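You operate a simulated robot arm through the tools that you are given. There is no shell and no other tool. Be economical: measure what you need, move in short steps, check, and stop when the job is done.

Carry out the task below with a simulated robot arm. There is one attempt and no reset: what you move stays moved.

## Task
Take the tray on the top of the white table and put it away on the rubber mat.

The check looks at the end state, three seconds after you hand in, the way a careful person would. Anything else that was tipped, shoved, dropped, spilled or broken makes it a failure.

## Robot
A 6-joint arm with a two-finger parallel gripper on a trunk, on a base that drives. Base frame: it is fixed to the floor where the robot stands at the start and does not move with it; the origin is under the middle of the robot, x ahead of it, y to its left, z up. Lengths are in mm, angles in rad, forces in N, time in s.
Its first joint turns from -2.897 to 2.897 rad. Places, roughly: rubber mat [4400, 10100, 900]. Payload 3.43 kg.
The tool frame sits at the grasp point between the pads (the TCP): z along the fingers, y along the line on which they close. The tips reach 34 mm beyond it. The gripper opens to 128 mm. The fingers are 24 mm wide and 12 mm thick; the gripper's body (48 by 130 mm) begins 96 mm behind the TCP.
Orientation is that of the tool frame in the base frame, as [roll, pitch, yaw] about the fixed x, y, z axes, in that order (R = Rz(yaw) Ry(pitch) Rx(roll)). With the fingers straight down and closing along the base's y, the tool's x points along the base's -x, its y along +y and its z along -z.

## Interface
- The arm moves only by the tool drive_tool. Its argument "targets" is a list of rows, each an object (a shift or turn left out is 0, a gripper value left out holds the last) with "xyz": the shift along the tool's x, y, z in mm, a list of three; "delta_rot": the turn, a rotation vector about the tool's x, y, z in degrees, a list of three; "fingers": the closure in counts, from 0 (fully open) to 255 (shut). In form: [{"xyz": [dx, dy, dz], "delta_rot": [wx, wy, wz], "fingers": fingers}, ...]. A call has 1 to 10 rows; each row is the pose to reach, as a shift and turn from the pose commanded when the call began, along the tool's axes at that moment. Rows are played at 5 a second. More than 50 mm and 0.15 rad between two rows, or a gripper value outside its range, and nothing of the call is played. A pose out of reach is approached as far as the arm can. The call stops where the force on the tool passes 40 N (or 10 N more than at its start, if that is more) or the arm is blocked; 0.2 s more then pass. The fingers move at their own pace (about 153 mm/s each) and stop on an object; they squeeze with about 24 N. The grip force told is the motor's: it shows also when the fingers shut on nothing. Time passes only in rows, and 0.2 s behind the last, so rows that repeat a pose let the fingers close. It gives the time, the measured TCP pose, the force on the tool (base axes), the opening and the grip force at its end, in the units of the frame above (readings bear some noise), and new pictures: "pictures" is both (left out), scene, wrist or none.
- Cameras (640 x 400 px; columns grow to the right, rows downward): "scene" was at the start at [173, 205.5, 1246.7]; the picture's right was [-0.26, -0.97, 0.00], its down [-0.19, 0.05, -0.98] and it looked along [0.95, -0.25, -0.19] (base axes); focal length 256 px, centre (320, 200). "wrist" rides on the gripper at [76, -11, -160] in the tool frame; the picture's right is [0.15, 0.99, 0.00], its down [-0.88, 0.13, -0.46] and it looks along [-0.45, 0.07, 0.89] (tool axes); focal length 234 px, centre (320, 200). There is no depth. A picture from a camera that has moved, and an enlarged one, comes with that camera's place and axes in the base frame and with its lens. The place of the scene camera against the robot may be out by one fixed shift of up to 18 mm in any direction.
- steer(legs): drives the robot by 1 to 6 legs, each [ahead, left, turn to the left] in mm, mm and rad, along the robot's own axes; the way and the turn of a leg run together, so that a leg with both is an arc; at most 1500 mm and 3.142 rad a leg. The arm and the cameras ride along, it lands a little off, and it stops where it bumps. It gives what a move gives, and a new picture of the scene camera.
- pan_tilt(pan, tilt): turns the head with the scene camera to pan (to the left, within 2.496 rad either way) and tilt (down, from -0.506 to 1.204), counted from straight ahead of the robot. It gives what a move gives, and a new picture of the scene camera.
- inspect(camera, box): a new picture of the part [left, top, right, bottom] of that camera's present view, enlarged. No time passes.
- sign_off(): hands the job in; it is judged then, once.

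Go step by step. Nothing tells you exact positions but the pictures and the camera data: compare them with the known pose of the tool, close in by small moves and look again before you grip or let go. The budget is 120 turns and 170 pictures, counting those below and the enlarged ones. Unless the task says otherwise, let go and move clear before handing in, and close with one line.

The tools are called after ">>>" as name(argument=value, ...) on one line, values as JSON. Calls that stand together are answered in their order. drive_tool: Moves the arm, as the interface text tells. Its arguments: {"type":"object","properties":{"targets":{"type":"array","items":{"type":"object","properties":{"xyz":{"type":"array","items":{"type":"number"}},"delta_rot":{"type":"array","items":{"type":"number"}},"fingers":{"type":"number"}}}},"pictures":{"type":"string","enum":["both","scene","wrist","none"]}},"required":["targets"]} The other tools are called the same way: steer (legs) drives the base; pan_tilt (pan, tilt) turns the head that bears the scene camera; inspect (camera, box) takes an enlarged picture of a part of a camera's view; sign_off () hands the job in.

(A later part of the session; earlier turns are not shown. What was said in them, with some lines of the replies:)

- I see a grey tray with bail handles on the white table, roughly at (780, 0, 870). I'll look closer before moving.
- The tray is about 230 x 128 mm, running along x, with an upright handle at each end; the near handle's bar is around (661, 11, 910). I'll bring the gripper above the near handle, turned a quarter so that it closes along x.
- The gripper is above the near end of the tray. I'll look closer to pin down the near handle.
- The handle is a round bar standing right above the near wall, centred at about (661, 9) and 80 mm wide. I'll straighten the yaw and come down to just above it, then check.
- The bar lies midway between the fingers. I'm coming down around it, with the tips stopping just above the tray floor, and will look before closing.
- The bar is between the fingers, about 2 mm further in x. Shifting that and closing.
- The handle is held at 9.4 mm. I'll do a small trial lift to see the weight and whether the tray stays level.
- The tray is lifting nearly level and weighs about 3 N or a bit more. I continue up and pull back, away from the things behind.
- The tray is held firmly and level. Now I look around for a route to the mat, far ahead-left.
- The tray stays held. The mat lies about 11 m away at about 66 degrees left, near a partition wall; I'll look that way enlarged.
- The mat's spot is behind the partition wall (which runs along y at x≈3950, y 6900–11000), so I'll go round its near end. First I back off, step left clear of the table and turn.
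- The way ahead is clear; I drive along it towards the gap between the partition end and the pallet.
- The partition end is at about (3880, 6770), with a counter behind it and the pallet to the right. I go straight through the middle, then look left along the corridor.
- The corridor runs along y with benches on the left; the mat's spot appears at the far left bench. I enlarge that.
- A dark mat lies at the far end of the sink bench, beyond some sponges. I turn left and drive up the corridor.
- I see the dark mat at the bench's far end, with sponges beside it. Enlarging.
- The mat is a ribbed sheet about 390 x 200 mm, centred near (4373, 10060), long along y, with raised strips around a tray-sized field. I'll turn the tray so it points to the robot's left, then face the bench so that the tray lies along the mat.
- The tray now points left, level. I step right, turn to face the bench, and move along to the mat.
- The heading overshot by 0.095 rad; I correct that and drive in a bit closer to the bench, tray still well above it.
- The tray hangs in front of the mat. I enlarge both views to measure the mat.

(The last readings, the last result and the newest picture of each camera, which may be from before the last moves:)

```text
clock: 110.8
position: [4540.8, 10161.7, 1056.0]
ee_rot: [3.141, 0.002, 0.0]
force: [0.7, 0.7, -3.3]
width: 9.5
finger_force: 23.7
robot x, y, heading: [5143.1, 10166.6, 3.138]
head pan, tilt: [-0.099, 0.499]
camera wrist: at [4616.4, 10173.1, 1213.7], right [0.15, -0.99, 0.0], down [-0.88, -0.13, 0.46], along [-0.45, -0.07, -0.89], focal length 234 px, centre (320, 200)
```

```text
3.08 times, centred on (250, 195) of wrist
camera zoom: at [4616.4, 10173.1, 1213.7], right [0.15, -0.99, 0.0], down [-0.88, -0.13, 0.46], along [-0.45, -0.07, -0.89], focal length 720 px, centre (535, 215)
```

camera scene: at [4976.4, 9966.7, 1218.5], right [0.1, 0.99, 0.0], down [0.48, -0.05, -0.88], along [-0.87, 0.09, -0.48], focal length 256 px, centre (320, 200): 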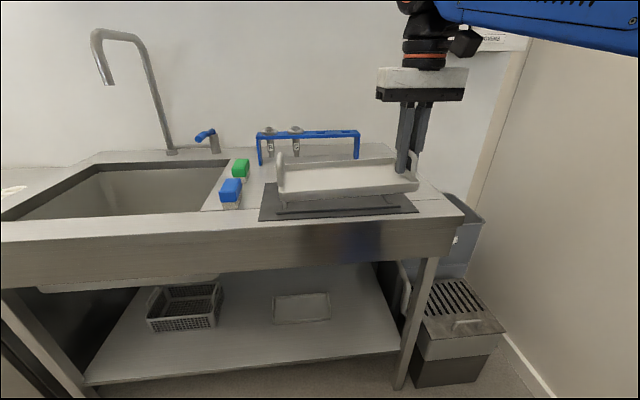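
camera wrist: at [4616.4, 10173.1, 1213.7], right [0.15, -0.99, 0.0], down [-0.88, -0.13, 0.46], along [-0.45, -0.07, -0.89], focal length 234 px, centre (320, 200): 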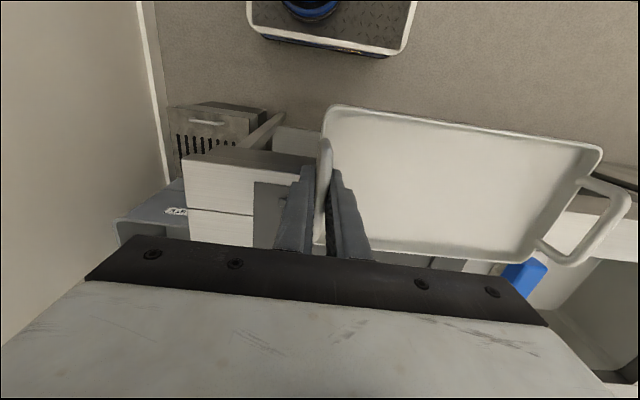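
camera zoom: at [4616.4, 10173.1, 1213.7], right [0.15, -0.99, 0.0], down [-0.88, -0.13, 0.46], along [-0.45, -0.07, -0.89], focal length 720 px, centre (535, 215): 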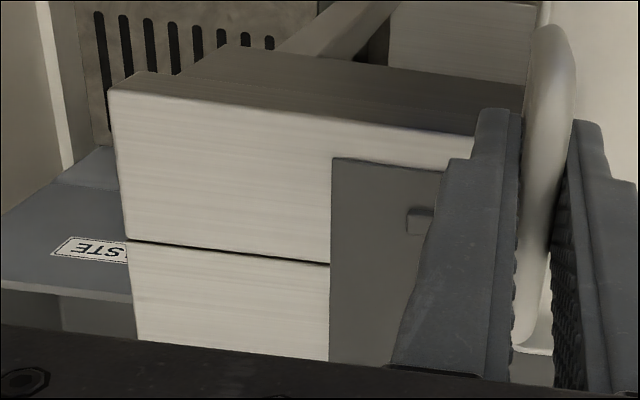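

The mat's raised strips form a nest about 250 x 137 mm, centred near (4373, 10062); the tray (centre 116 mm from the grip) just fits. I move over it at height, then look.

>>> drive_tool(targets=[{"xyz": [-25, -3, 0]}, {"xyz": [-55, -6, 0]}, {"xyz": [-85, -9, 0]}, {"xyz": [-115, -12, 0]}, {"xyz": [-145, -14, 0]}, {"xyz": [-168, -16, 0]}, {"xyz": [-168, -16, 15]}, {"xyz": [-168, -16, 30]}, {"xyz": [-168, -16, 45]}])

>>> inspect(camera="scene", box=[210, 120, 470, 260])

>>> inspect(camera="wrist", box=[200, 80, 400, 260])

```text
clock: 112.8
position: [4371.8, 10177.4, 1010.9]
ee_rot: [-3.141, 0.0, 0.001]
force: [0.2, -0.1, -3.1]
width: 9.6
finger_force: 23.4
robot x, y, heading: [5147.3, 10165.1, 3.14]
head pan, tilt: [-0.099, 0.499]
camera scene: at [4976.4, 9966.7, 1218.4], right [0.1, 0.99, 0.0], down [0.48, -0.05, -0.88], along [-0.87, 0.09, -0.48], focal length 256 px, centre (320, 200)
camera wrist: at [4447.6, 10187.9, 1168.5], right [0.15, -0.99, 0.0], down [-0.88, -0.13, 0.46], along [-0.45, -0.07, -0.89], focal length 234 px, centre (320, 200)
```

scene: 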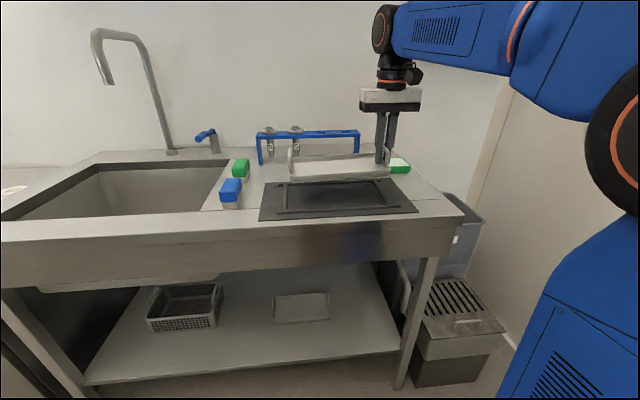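
wrist: 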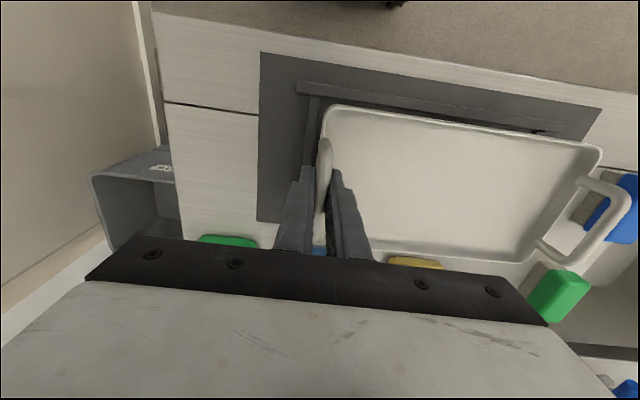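

```text
2.46 times, centred on (340, 190) of scene
camera zoom: at [4976.4, 9966.7, 1218.4], right [0.1, 0.99, 0.0], down [0.48, -0.05, -0.88], along [-0.87, 0.09, -0.48], focal length 631 px, centre (271, 225)
```

zoom: 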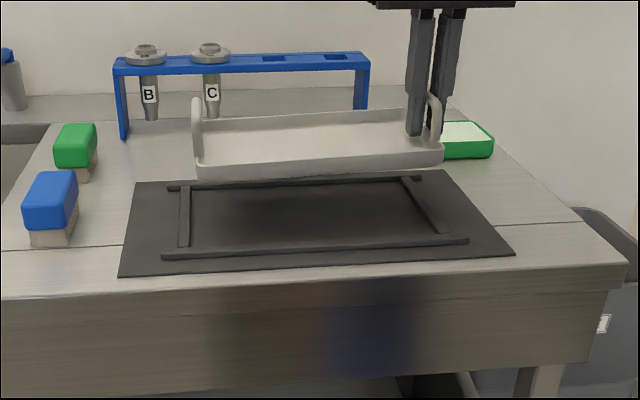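

```text
2.22 times, centred on (300, 170) of wrist
camera zoom: at [4447.6, 10187.9, 1168.5], right [0.15, -0.99, 0.0], down [-0.88, -0.13, 0.46], along [-0.45, -0.07, -0.89], focal length 520 px, centre (364, 267)
```

zoom: 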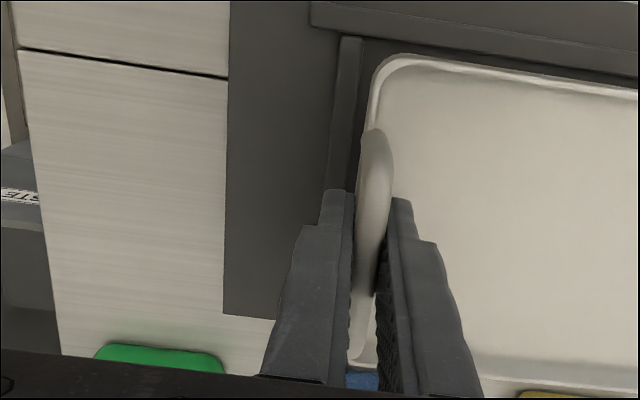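

The strips form a nest slightly larger than the tray (about 260 x 139 inside). The tray must go about 12 mm toward -y and 7 mm toward -x; I apply this and lower part way.

>>> drive_tool(targets=[{"xyz": [-7, 12, 0]}, {"xyz": [-7, 12, 15]}, {"xyz": [-7, 12, 30]}, {"xyz": [-7, 12, 45]}, {"xyz": [-7, 12, 52]}], pictures="wrist")

>>> inspect(camera="scene", box=[250, 130, 430, 240])

>>> inspect(camera="wrist", box=[240, 40, 400, 180])

>>> inspect(camera="wrist", box=[480, 60, 640, 280])

```text
clock: 114.0
position: [4366.1, 10169.0, 958.6]
ee_rot: [-3.14, 0.001, 0.001]
force: [0.1, 0.0, -3.6]
width: 9.5
finger_force: 24.3
robot x, y, heading: [5144.8, 10165.6, 3.141]
head pan, tilt: [-0.099, 0.499]
camera wrist: at [4442.1, 10178.9, 1117.2], right [0.15, -0.99, 0.0], down [-0.88, -0.13, 0.46], along [-0.45, -0.07, -0.89], focal length 234 px, centre (320, 200)
```

wrist: 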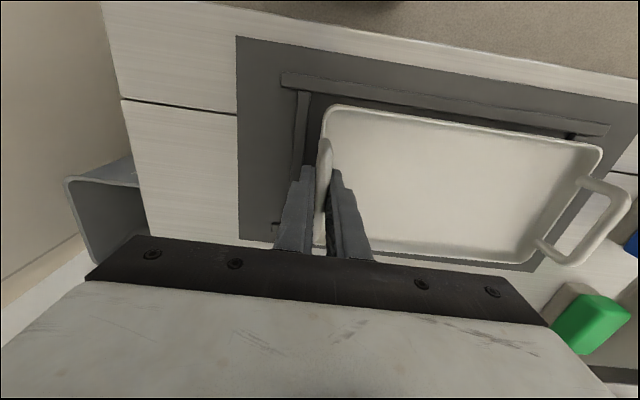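

```text
3.56 times, centred on (340, 185) of scene
camera zoom: at [4976.4, 9966.7, 1218.4], right [0.1, 0.99, 0.0], down [0.48, -0.05, -0.88], along [-0.87, 0.09, -0.48], focal length 912 px, centre (249, 253)
```

zoom: 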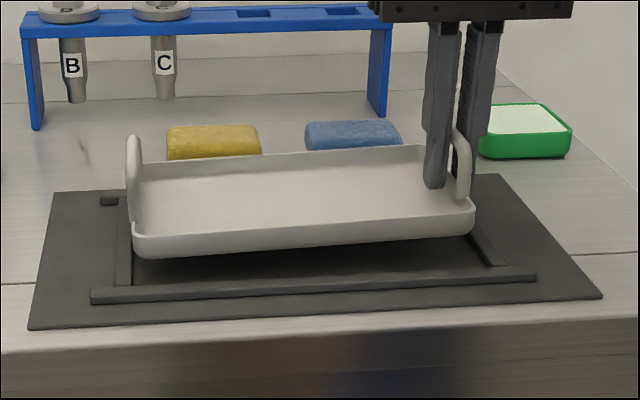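

```text
2.86 times, centred on (320, 110) of wrist
camera zoom: at [4442.1, 10178.9, 1117.2], right [0.15, -0.99, 0.0], down [-0.88, -0.13, 0.46], along [-0.45, -0.07, -0.89], focal length 669 px, centre (320, 457)
```

zoom: 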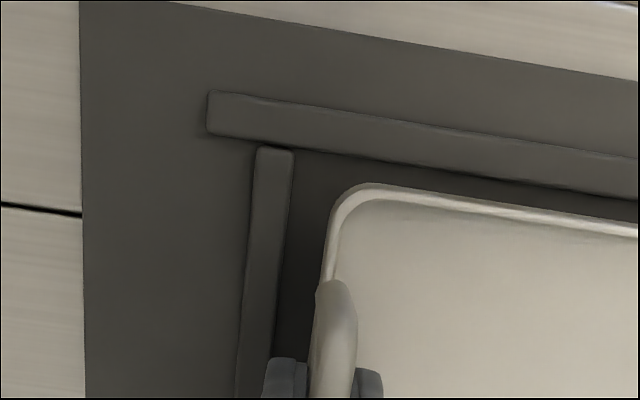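

```text
1.82 times, centred on (560, 170) of wrist
camera zoom: at [4442.1, 10178.9, 1117.2], right [0.15, -0.99, 0.0], down [-0.88, -0.13, 0.46], along [-0.45, -0.07, -0.89], focal length 426 px, centre (-116, 254)
```

zoom: 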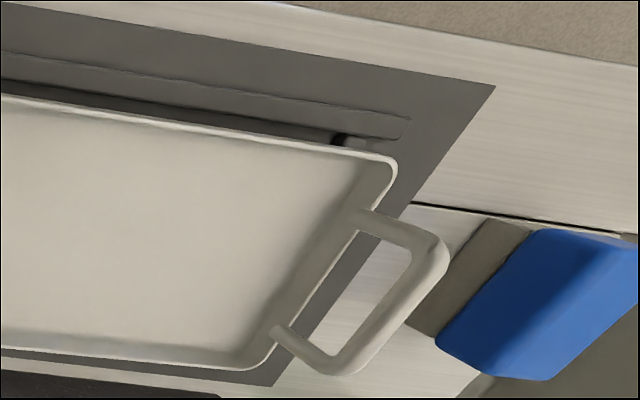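

The tray is over the nest: clearances about 5 mm in front, 12 mm at the grip end, with the far end sagging slightly. I shift 2 mm in -x and lower in small steps, watching the force.

>>> drive_tool(targets=[{"xyz": [-2, -1, 6]}, {"xyz": [-2, -1, 12]}, {"xyz": [-2, -1, 18]}, {"xyz": [-2, -1, 23]}], pictures="none")

>>> inspect(camera="scene", box=[250, 130, 430, 240])

>>> inspect(camera="wrist", box=[240, 40, 640, 290])

```text
clock: 115.0
position: [4362.7, 10168.3, 934.7]
ee_rot: [-3.141, 0.001, -0.001]
force: [0.1, 0.6, -0.6]
width: 9.4
finger_force: 24.3
robot x, y, heading: [5140.4, 10166.9, 3.142]
head pan, tilt: [-0.099, 0.499]
```

```text
3.56 times, centred on (340, 185) of scene
camera zoom: at [4976.4, 9966.7, 1218.4], right [0.1, 0.99, 0.0], down [0.48, -0.05, -0.88], along [-0.87, 0.09, -0.48], focal length 912 px, centre (249, 253)
```

zoom: 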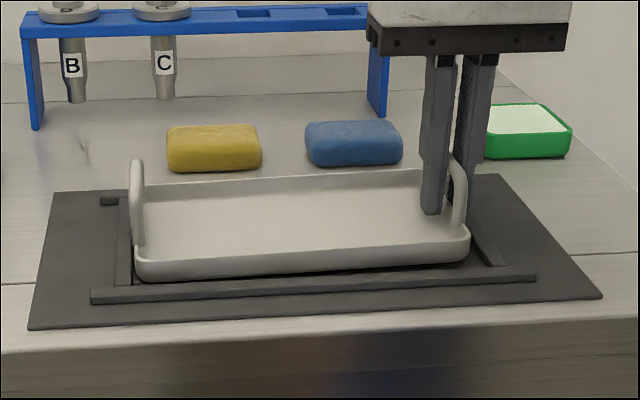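

```text
1.60 times, centred on (440, 165) of wrist
camera zoom: at [4438.3, 10180.1, 1093.6], right [0.15, -0.99, 0.0], down [-0.88, -0.13, 0.46], along [-0.45, -0.07, -0.89], focal length 375 px, centre (128, 256)
```

zoom: 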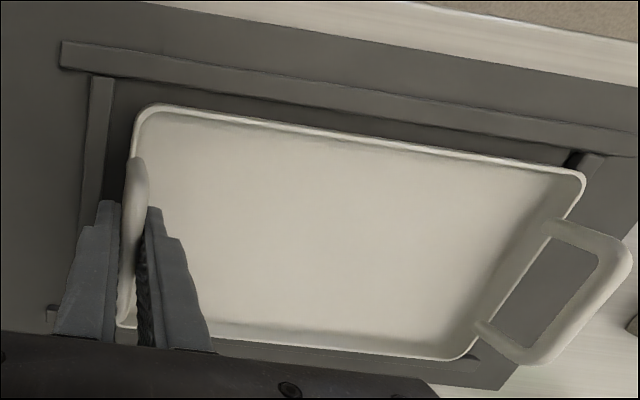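

The far end has touched (force dropped to -0.6 N). I check the rear strip clearance closely.

>>> inspect(camera="wrist", box=[440, 200, 600, 300])

>>> inspect(camera="wrist", box=[500, 110, 640, 210])

```text
4.00 times, centred on (520, 250) of wrist
camera zoom: at [4438.3, 10180.1, 1093.6], right [0.15, -0.99, 0.0], down [-0.88, -0.13, 0.46], along [-0.45, -0.07, -0.89], focal length 937 px, centre (-480, 0)
```

zoom: 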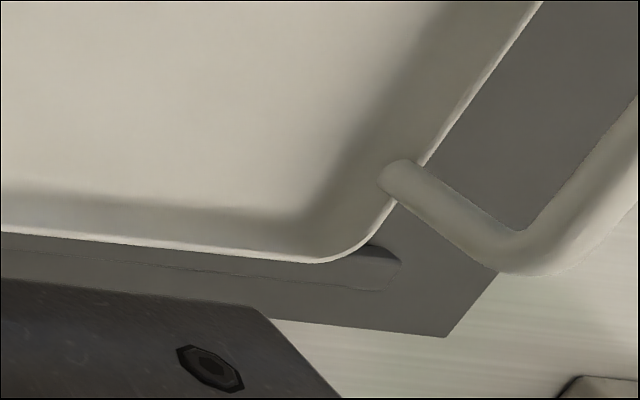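

```text
4.00 times, centred on (570, 160) of wrist
camera zoom: at [4438.3, 10180.1, 1093.6], right [0.15, -0.99, 0.0], down [-0.88, -0.13, 0.46], along [-0.45, -0.07, -0.89], focal length 937 px, centre (-680, 360)
```

zoom: 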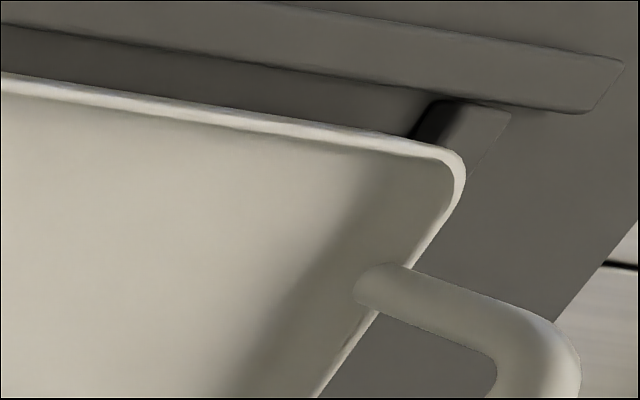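

The tray's front gap is about 10 mm while the rear is tight, so it may be grazing the rear strip. I lift a little, shift 3 mm toward me, and lower again.

>>> drive_tool(targets=[{"xyz": [0, 0, -6]}, {"xyz": [3, 0, -6]}, {"xyz": [3, 0, -2]}, {"xyz": [3, 0, 1]}], pictures="none")

>>> drive_tool(targets=[{"xyz": [0, 0, 2]}, {"xyz": [0, 0, 4]}], pictures="none")

>>> inspect(camera="scene", box=[250, 130, 430, 240])

>>> inspect(camera="wrist", box=[240, 40, 640, 290])

```text
clock: 116.0
position: [4366.1, 10167.0, 933.8]
ee_rot: [3.141, 0.0, 0.0]
force: [-0.3, 4.2, -1.1]
width: 9.2
finger_force: 24.2
robot x, y, heading: [5145.6, 10167.5, 3.139]
head pan, tilt: [-0.099, 0.499]
```

```text
clock: 116.6
position: [4367.8, 10167.4, 930.6]
ee_rot: [3.141, 0.001, -0.002]
force: [-1.5, 3.7, -0.4]
width: 9.5
finger_force: 24.0
robot x, y, heading: [5142.2, 10165.8, 3.141]
head pan, tilt: [-0.099, 0.499]
```

```text
3.56 times, centred on (340, 185) of scene
camera zoom: at [4976.4, 9966.8, 1218.4], right [0.1, 0.99, 0.0], down [0.48, -0.05, -0.88], along [-0.87, 0.09, -0.48], focal length 912 px, centre (249, 253)
```

zoom: 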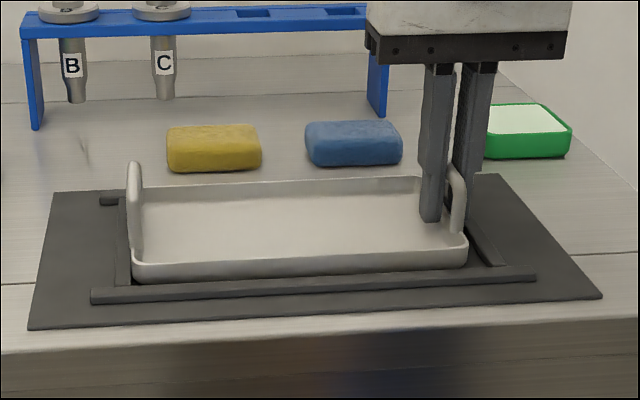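

```text
1.60 times, centred on (440, 165) of wrist
camera zoom: at [4441.9, 10178.6, 1089.2], right [0.15, -0.99, 0.0], down [-0.88, -0.13, 0.46], along [-0.45, -0.07, -0.89], focal length 375 px, centre (128, 256)
```

zoom: 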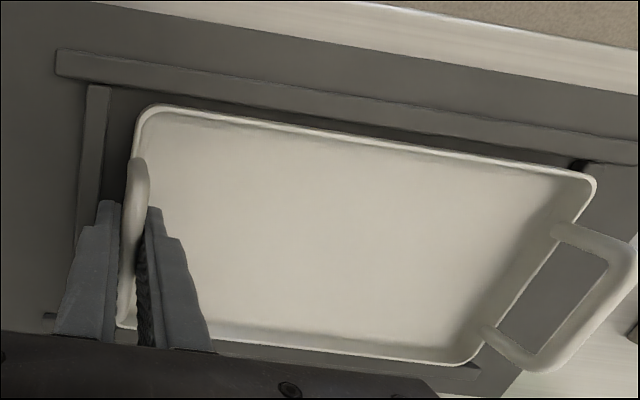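

There's a 4 N push along +y: the far end is catching the far end-strip. I lift, move 6 mm toward +y (there's room at the grip end) and lower again.

>>> drive_tool(targets=[{"xyz": [0, 0, -8]}, {"xyz": [0, -3, -12]}, {"xyz": [0, -6, -12]}, {"xyz": [0, -6, -7]}, {"xyz": [0, -6, -3]}, {"xyz": [0, -6, 0]}], pictures="none")

>>> inspect(camera="scene", box=[250, 130, 430, 240])

>>> inspect(camera="wrist", box=[500, 90, 640, 290])

```text
clock: 118.0
position: [4364.6, 10174.5, 931.2]
ee_rot: [-3.141, 0.001, 0.001]
force: [1.2, -0.2, -0.9]
width: 9.6
finger_force: 24.3
robot x, y, heading: [5143.6, 10168.7, 3.139]
head pan, tilt: [-0.099, 0.499]
```

```text
3.56 times, centred on (340, 185) of scene
camera zoom: at [4976.4, 9966.7, 1218.4], right [0.1, 0.99, 0.0], down [0.48, -0.05, -0.88], along [-0.87, 0.09, -0.48], focal length 912 px, centre (249, 253)
```

zoom: 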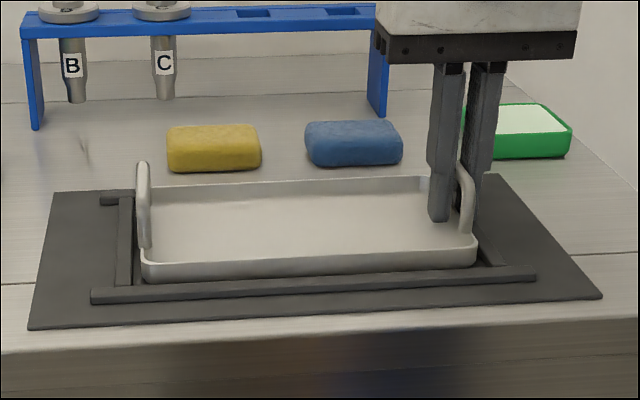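

```text
2.00 times, centred on (570, 190) of wrist
camera zoom: at [4442.0, 10185.2, 1089.3], right [0.15, -0.99, 0.0], down [-0.88, -0.13, 0.46], along [-0.45, -0.07, -0.89], focal length 468 px, centre (-180, 220)
```

zoom: 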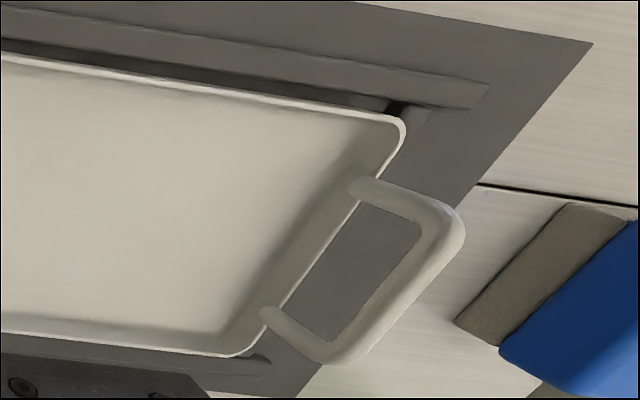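

No sideways push now; the far end rests lightly inside the nest. I keep lowering in small steps.

>>> drive_tool(targets=[{"xyz": [0, 0, 1.5]}, {"xyz": [0, 0, 3]}], pictures="none")

>>> drive_tool(targets=[{"xyz": [0, 0, 1.5]}, {"xyz": [0, 0, 3]}], pictures="none")

>>> inspect(camera="scene", box=[250, 130, 430, 240])

```text
clock: 118.6
position: [4367.2, 10174.5, 928.3]
ee_rot: [-3.14, 0.001, -0.001]
force: [-5.0, 2.2, 17.6]
width: 9.9
finger_force: 24.2
robot x, y, heading: [5144.0, 10169.9, 3.136]
head pan, tilt: [-0.099, 0.499]
```

```text
clock: 119.2
position: [4367.4, 10173.4, 925.5]
ee_rot: [3.14, 0.004, -0.002]
force: [-3.3, 12.8, 34.0]
width: 9.7
finger_force: 24.2
robot x, y, heading: [5143.2, 10168.8, 3.141]
head pan, tilt: [-0.099, 0.499]
```

```text
3.56 times, centred on (340, 185) of scene
camera zoom: at [4977.3, 9967.2, 1218.6], right [0.1, 0.99, 0.0], down [0.48, -0.05, -0.88], along [-0.87, 0.09, -0.48], focal length 912 px, centre (249, 253)
```

zoom: 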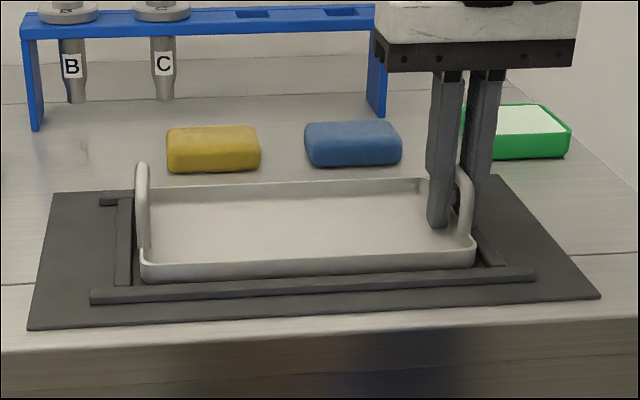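

The contact force rose to 34 N, perhaps a fingertip on the end strip, so I ease up 3 mm and look closely at how the tray sits.

>>> drive_tool(targets=[{"xyz": [0, 0, -2]}, {"xyz": [0, 0, -4]}], pictures="none")

>>> inspect(camera="scene", box=[265, 165, 345, 225])

>>> inspect(camera="scene", box=[335, 160, 415, 220])

>>> inspect(camera="wrist", box=[240, 40, 640, 290])

```text
clock: 119.8
position: [4366.8, 10174.2, 927.0]
ee_rot: [3.141, -0.001, 0.001]
force: [-0.3, -0.8, -0.8]
width: 9.4
finger_force: 24.0
robot x, y, heading: [5143.0, 10166.3, 3.143]
head pan, tilt: [-0.099, 0.499]
```

```text
6.67 times, centred on (305, 195) of scene
camera zoom: at [4976.5, 9966.5, 1218.4], right [0.1, 1.0, 0.0], down [0.48, -0.05, -0.88], along [-0.87, 0.09, -0.48], focal length 1709 px, centre (420, 233)
```

zoom: 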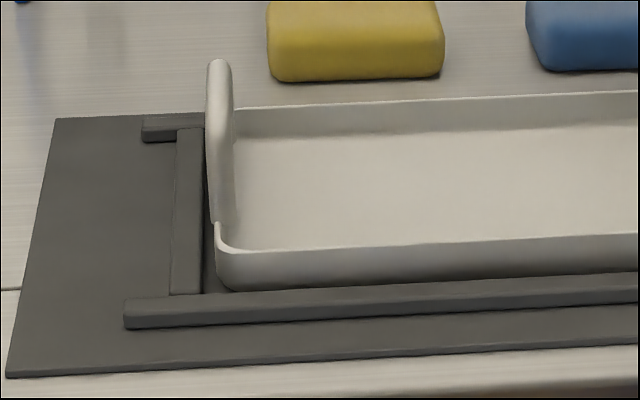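

```text
6.67 times, centred on (375, 190) of scene
camera zoom: at [4976.5, 9966.5, 1218.4], right [0.1, 1.0, 0.0], down [0.48, -0.05, -0.88], along [-0.87, 0.09, -0.48], focal length 1709 px, centre (-47, 267)
```

zoom: 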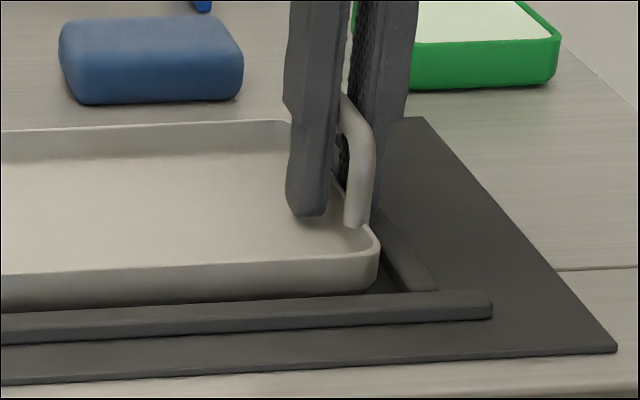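

```text
1.60 times, centred on (440, 165) of wrist
camera zoom: at [4442.1, 10183.9, 1086.1], right [0.15, -0.99, 0.0], down [-0.88, -0.13, 0.45], along [-0.45, -0.07, -0.89], focal length 375 px, centre (128, 256)
```

zoom: 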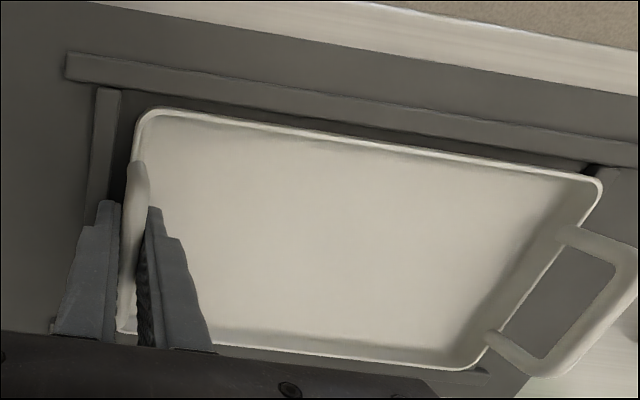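

The tray lies inside all four strips, nearly unloaded. I open a little and check before rising.

>>> drive_tool(targets=[{"fingers": 230}, {"fingers": 210}, {"fingers": 205}, {"fingers": 205}], pictures="wrist")

>>> inspect(camera="scene", box=[250, 130, 430, 240])

```text
clock: 120.8
position: [4367.7, 10172.8, 929.2]
ee_rot: [3.141, 0.001, -0.001]
force: [0.2, -0.4, 1.1]
width: 25.3
finger_force: 0.0
robot x, y, heading: [5146.5, 10170.6, 3.144]
head pan, tilt: [-0.099, 0.499]
camera wrist: at [4442.4, 10184.7, 1087.1], right [0.15, -0.99, 0.0], down [-0.88, -0.13, 0.46], along [-0.45, -0.07, -0.89], focal length 234 px, centre (320, 200)
```

wrist: 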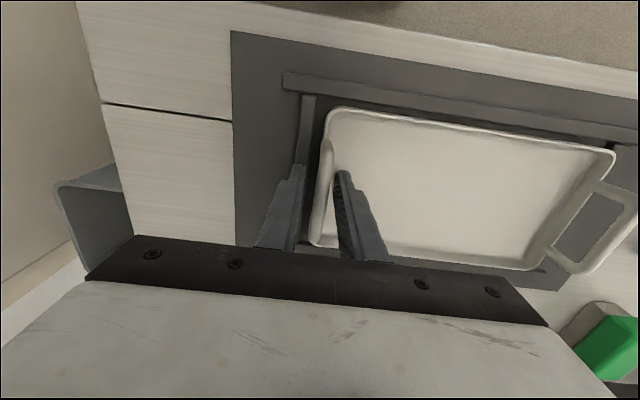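

```text
3.56 times, centred on (340, 185) of scene
camera zoom: at [4976.4, 9966.7, 1218.4], right [0.1, 0.99, 0.0], down [0.48, -0.05, -0.88], along [-0.87, 0.09, -0.48], focal length 912 px, centre (249, 253)
```

zoom: 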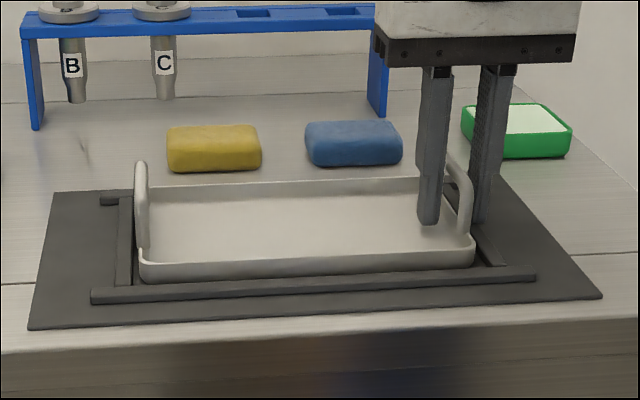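

The fingers are free of the handle and the tray hasn't moved. I rise straight up, then back toward the robot.

>>> drive_tool(targets=[{"xyz": [0, 0, -10]}, {"xyz": [0, 0, -30]}, {"xyz": [0, 0, -60]}, {"xyz": [0, 0, -95]}, {"xyz": [0, 0, -130]}, {"xyz": [30, 0, -145]}, {"xyz": [70, 0, -150]}, {"xyz": [110, 0, -150]}, {"xyz": [150, 0, -150]}])

>>> inspect(camera="scene", box=[250, 130, 430, 240])

>>> inspect(camera="scene", box=[335, 160, 415, 220])

```text
clock: 122.8
position: [4519.0, 10173.7, 1078.1]
ee_rot: [-3.141, -0.001, 0.0]
force: [0.6, -0.1, -0.7]
width: 24.9
finger_force: 0.1
robot x, y, heading: [5140.9, 10168.3, 3.143]
head pan, tilt: [-0.099, 0.499]
camera scene: at [4976.0, 9966.6, 1218.4], right [0.1, 0.99, 0.0], down [0.48, -0.05, -0.88], along [-0.87, 0.09, -0.48], focal length 256 px, centre (320, 200)
camera wrist: at [4594.4, 10184.7, 1236.4], right [0.15, -0.99, 0.0], down [-0.88, -0.13, 0.45], along [-0.45, -0.07, -0.89], focal length 234 px, centre (320, 200)
```

scene: 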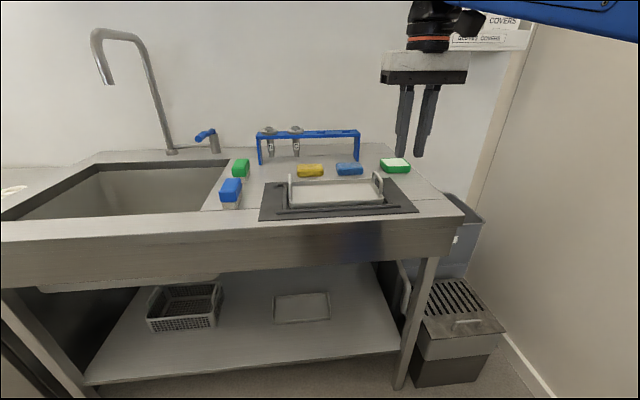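
wrist: 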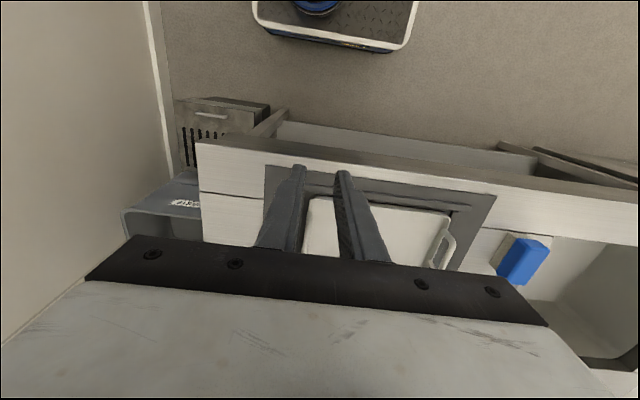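

```text
3.56 times, centred on (340, 185) of scene
camera zoom: at [4976.0, 9966.6, 1218.4], right [0.1, 0.99, 0.0], down [0.48, -0.05, -0.88], along [-0.87, 0.09, -0.48], focal length 912 px, centre (249, 253)
```

zoom: 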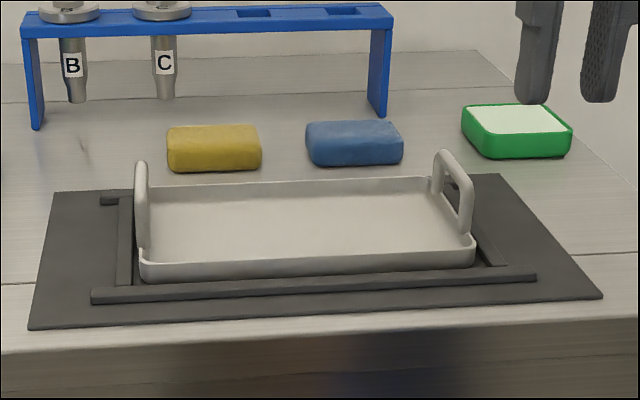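

```text
6.67 times, centred on (375, 190) of scene
camera zoom: at [4976.0, 9966.6, 1218.4], right [0.1, 0.99, 0.0], down [0.48, -0.05, -0.88], along [-0.87, 0.09, -0.48], focal length 1709 px, centre (-47, 267)
```

zoom: 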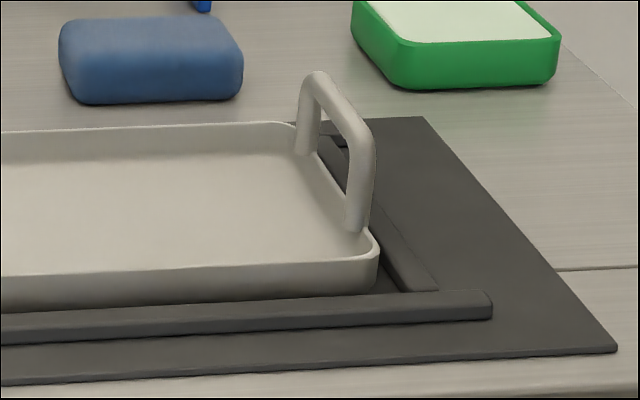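

The tray is in the nest and everything else stands untouched. One check of the rear edge from above before handing in.

>>> drive_tool(targets=[{"xyz": [-45, -10, -10]}, {"xyz": [-90, -20, -20]}, {"xyz": [-135, -30, -30]}, {"xyz": [-180, -40, -30]}, {"xyz": [-210, -50, -30]}], pictures="none")

>>> inspect(camera="wrist", box=[240, 40, 640, 290])

```text
clock: 124.0
position: [4307.5, 10224.5, 1105.5]
ee_rot: [-3.141, 0.0, -0.001]
force: [0.7, 0.1, 1.5]
width: 25.3
finger_force: 0.0
robot x, y, heading: [5142.8, 10169.2, 3.139]
head pan, tilt: [-0.099, 0.499]
```

```text
1.60 times, centred on (440, 165) of wrist
camera zoom: at [4383.5, 10236.6, 1264.1], right [0.15, -0.99, 0.0], down [-0.88, -0.13, 0.46], along [-0.45, -0.07, -0.89], focal length 375 px, centre (128, 256)
```

zoom: 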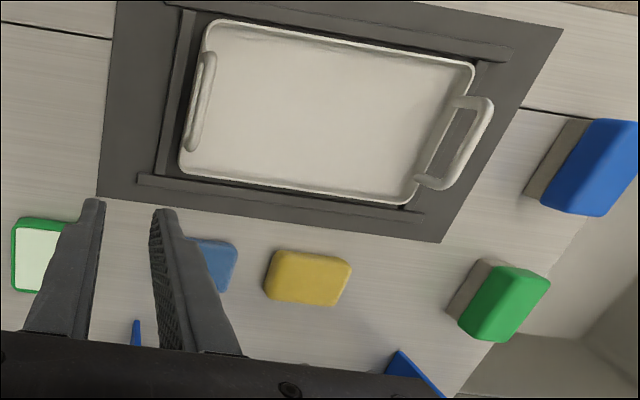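

From above, the tray lies squarely inside the strips with gaps on all sides and the sponges are undisturbed. I pull clear and hand in.

>>> drive_tool(targets=[{"xyz": [45, 10, 0]}, {"xyz": [90, 20, 0]}, {"xyz": [135, 30, 0]}, {"xyz": [180, 40, 0]}, {"xyz": [220, 50, 0]}], pictures="none")

>>> sign_off()

```text
clock: 125.2
position: [4530.6, 10172.4, 1103.8]
ee_rot: [-3.141, -0.003, -0.003]
force: [-0.5, -1.1, -0.4]
width: 24.9
finger_force: 0.0
robot x, y, heading: [5145.7, 10168.2, 3.146]
head pan, tilt: [-0.099, 0.499]
```

```text
The job is handed in.
```

The tray is on the rubber mat, lying inside its four raised strips; the gripper has let go and is clear, I saw nothing else disturbed, and the job is handed in.
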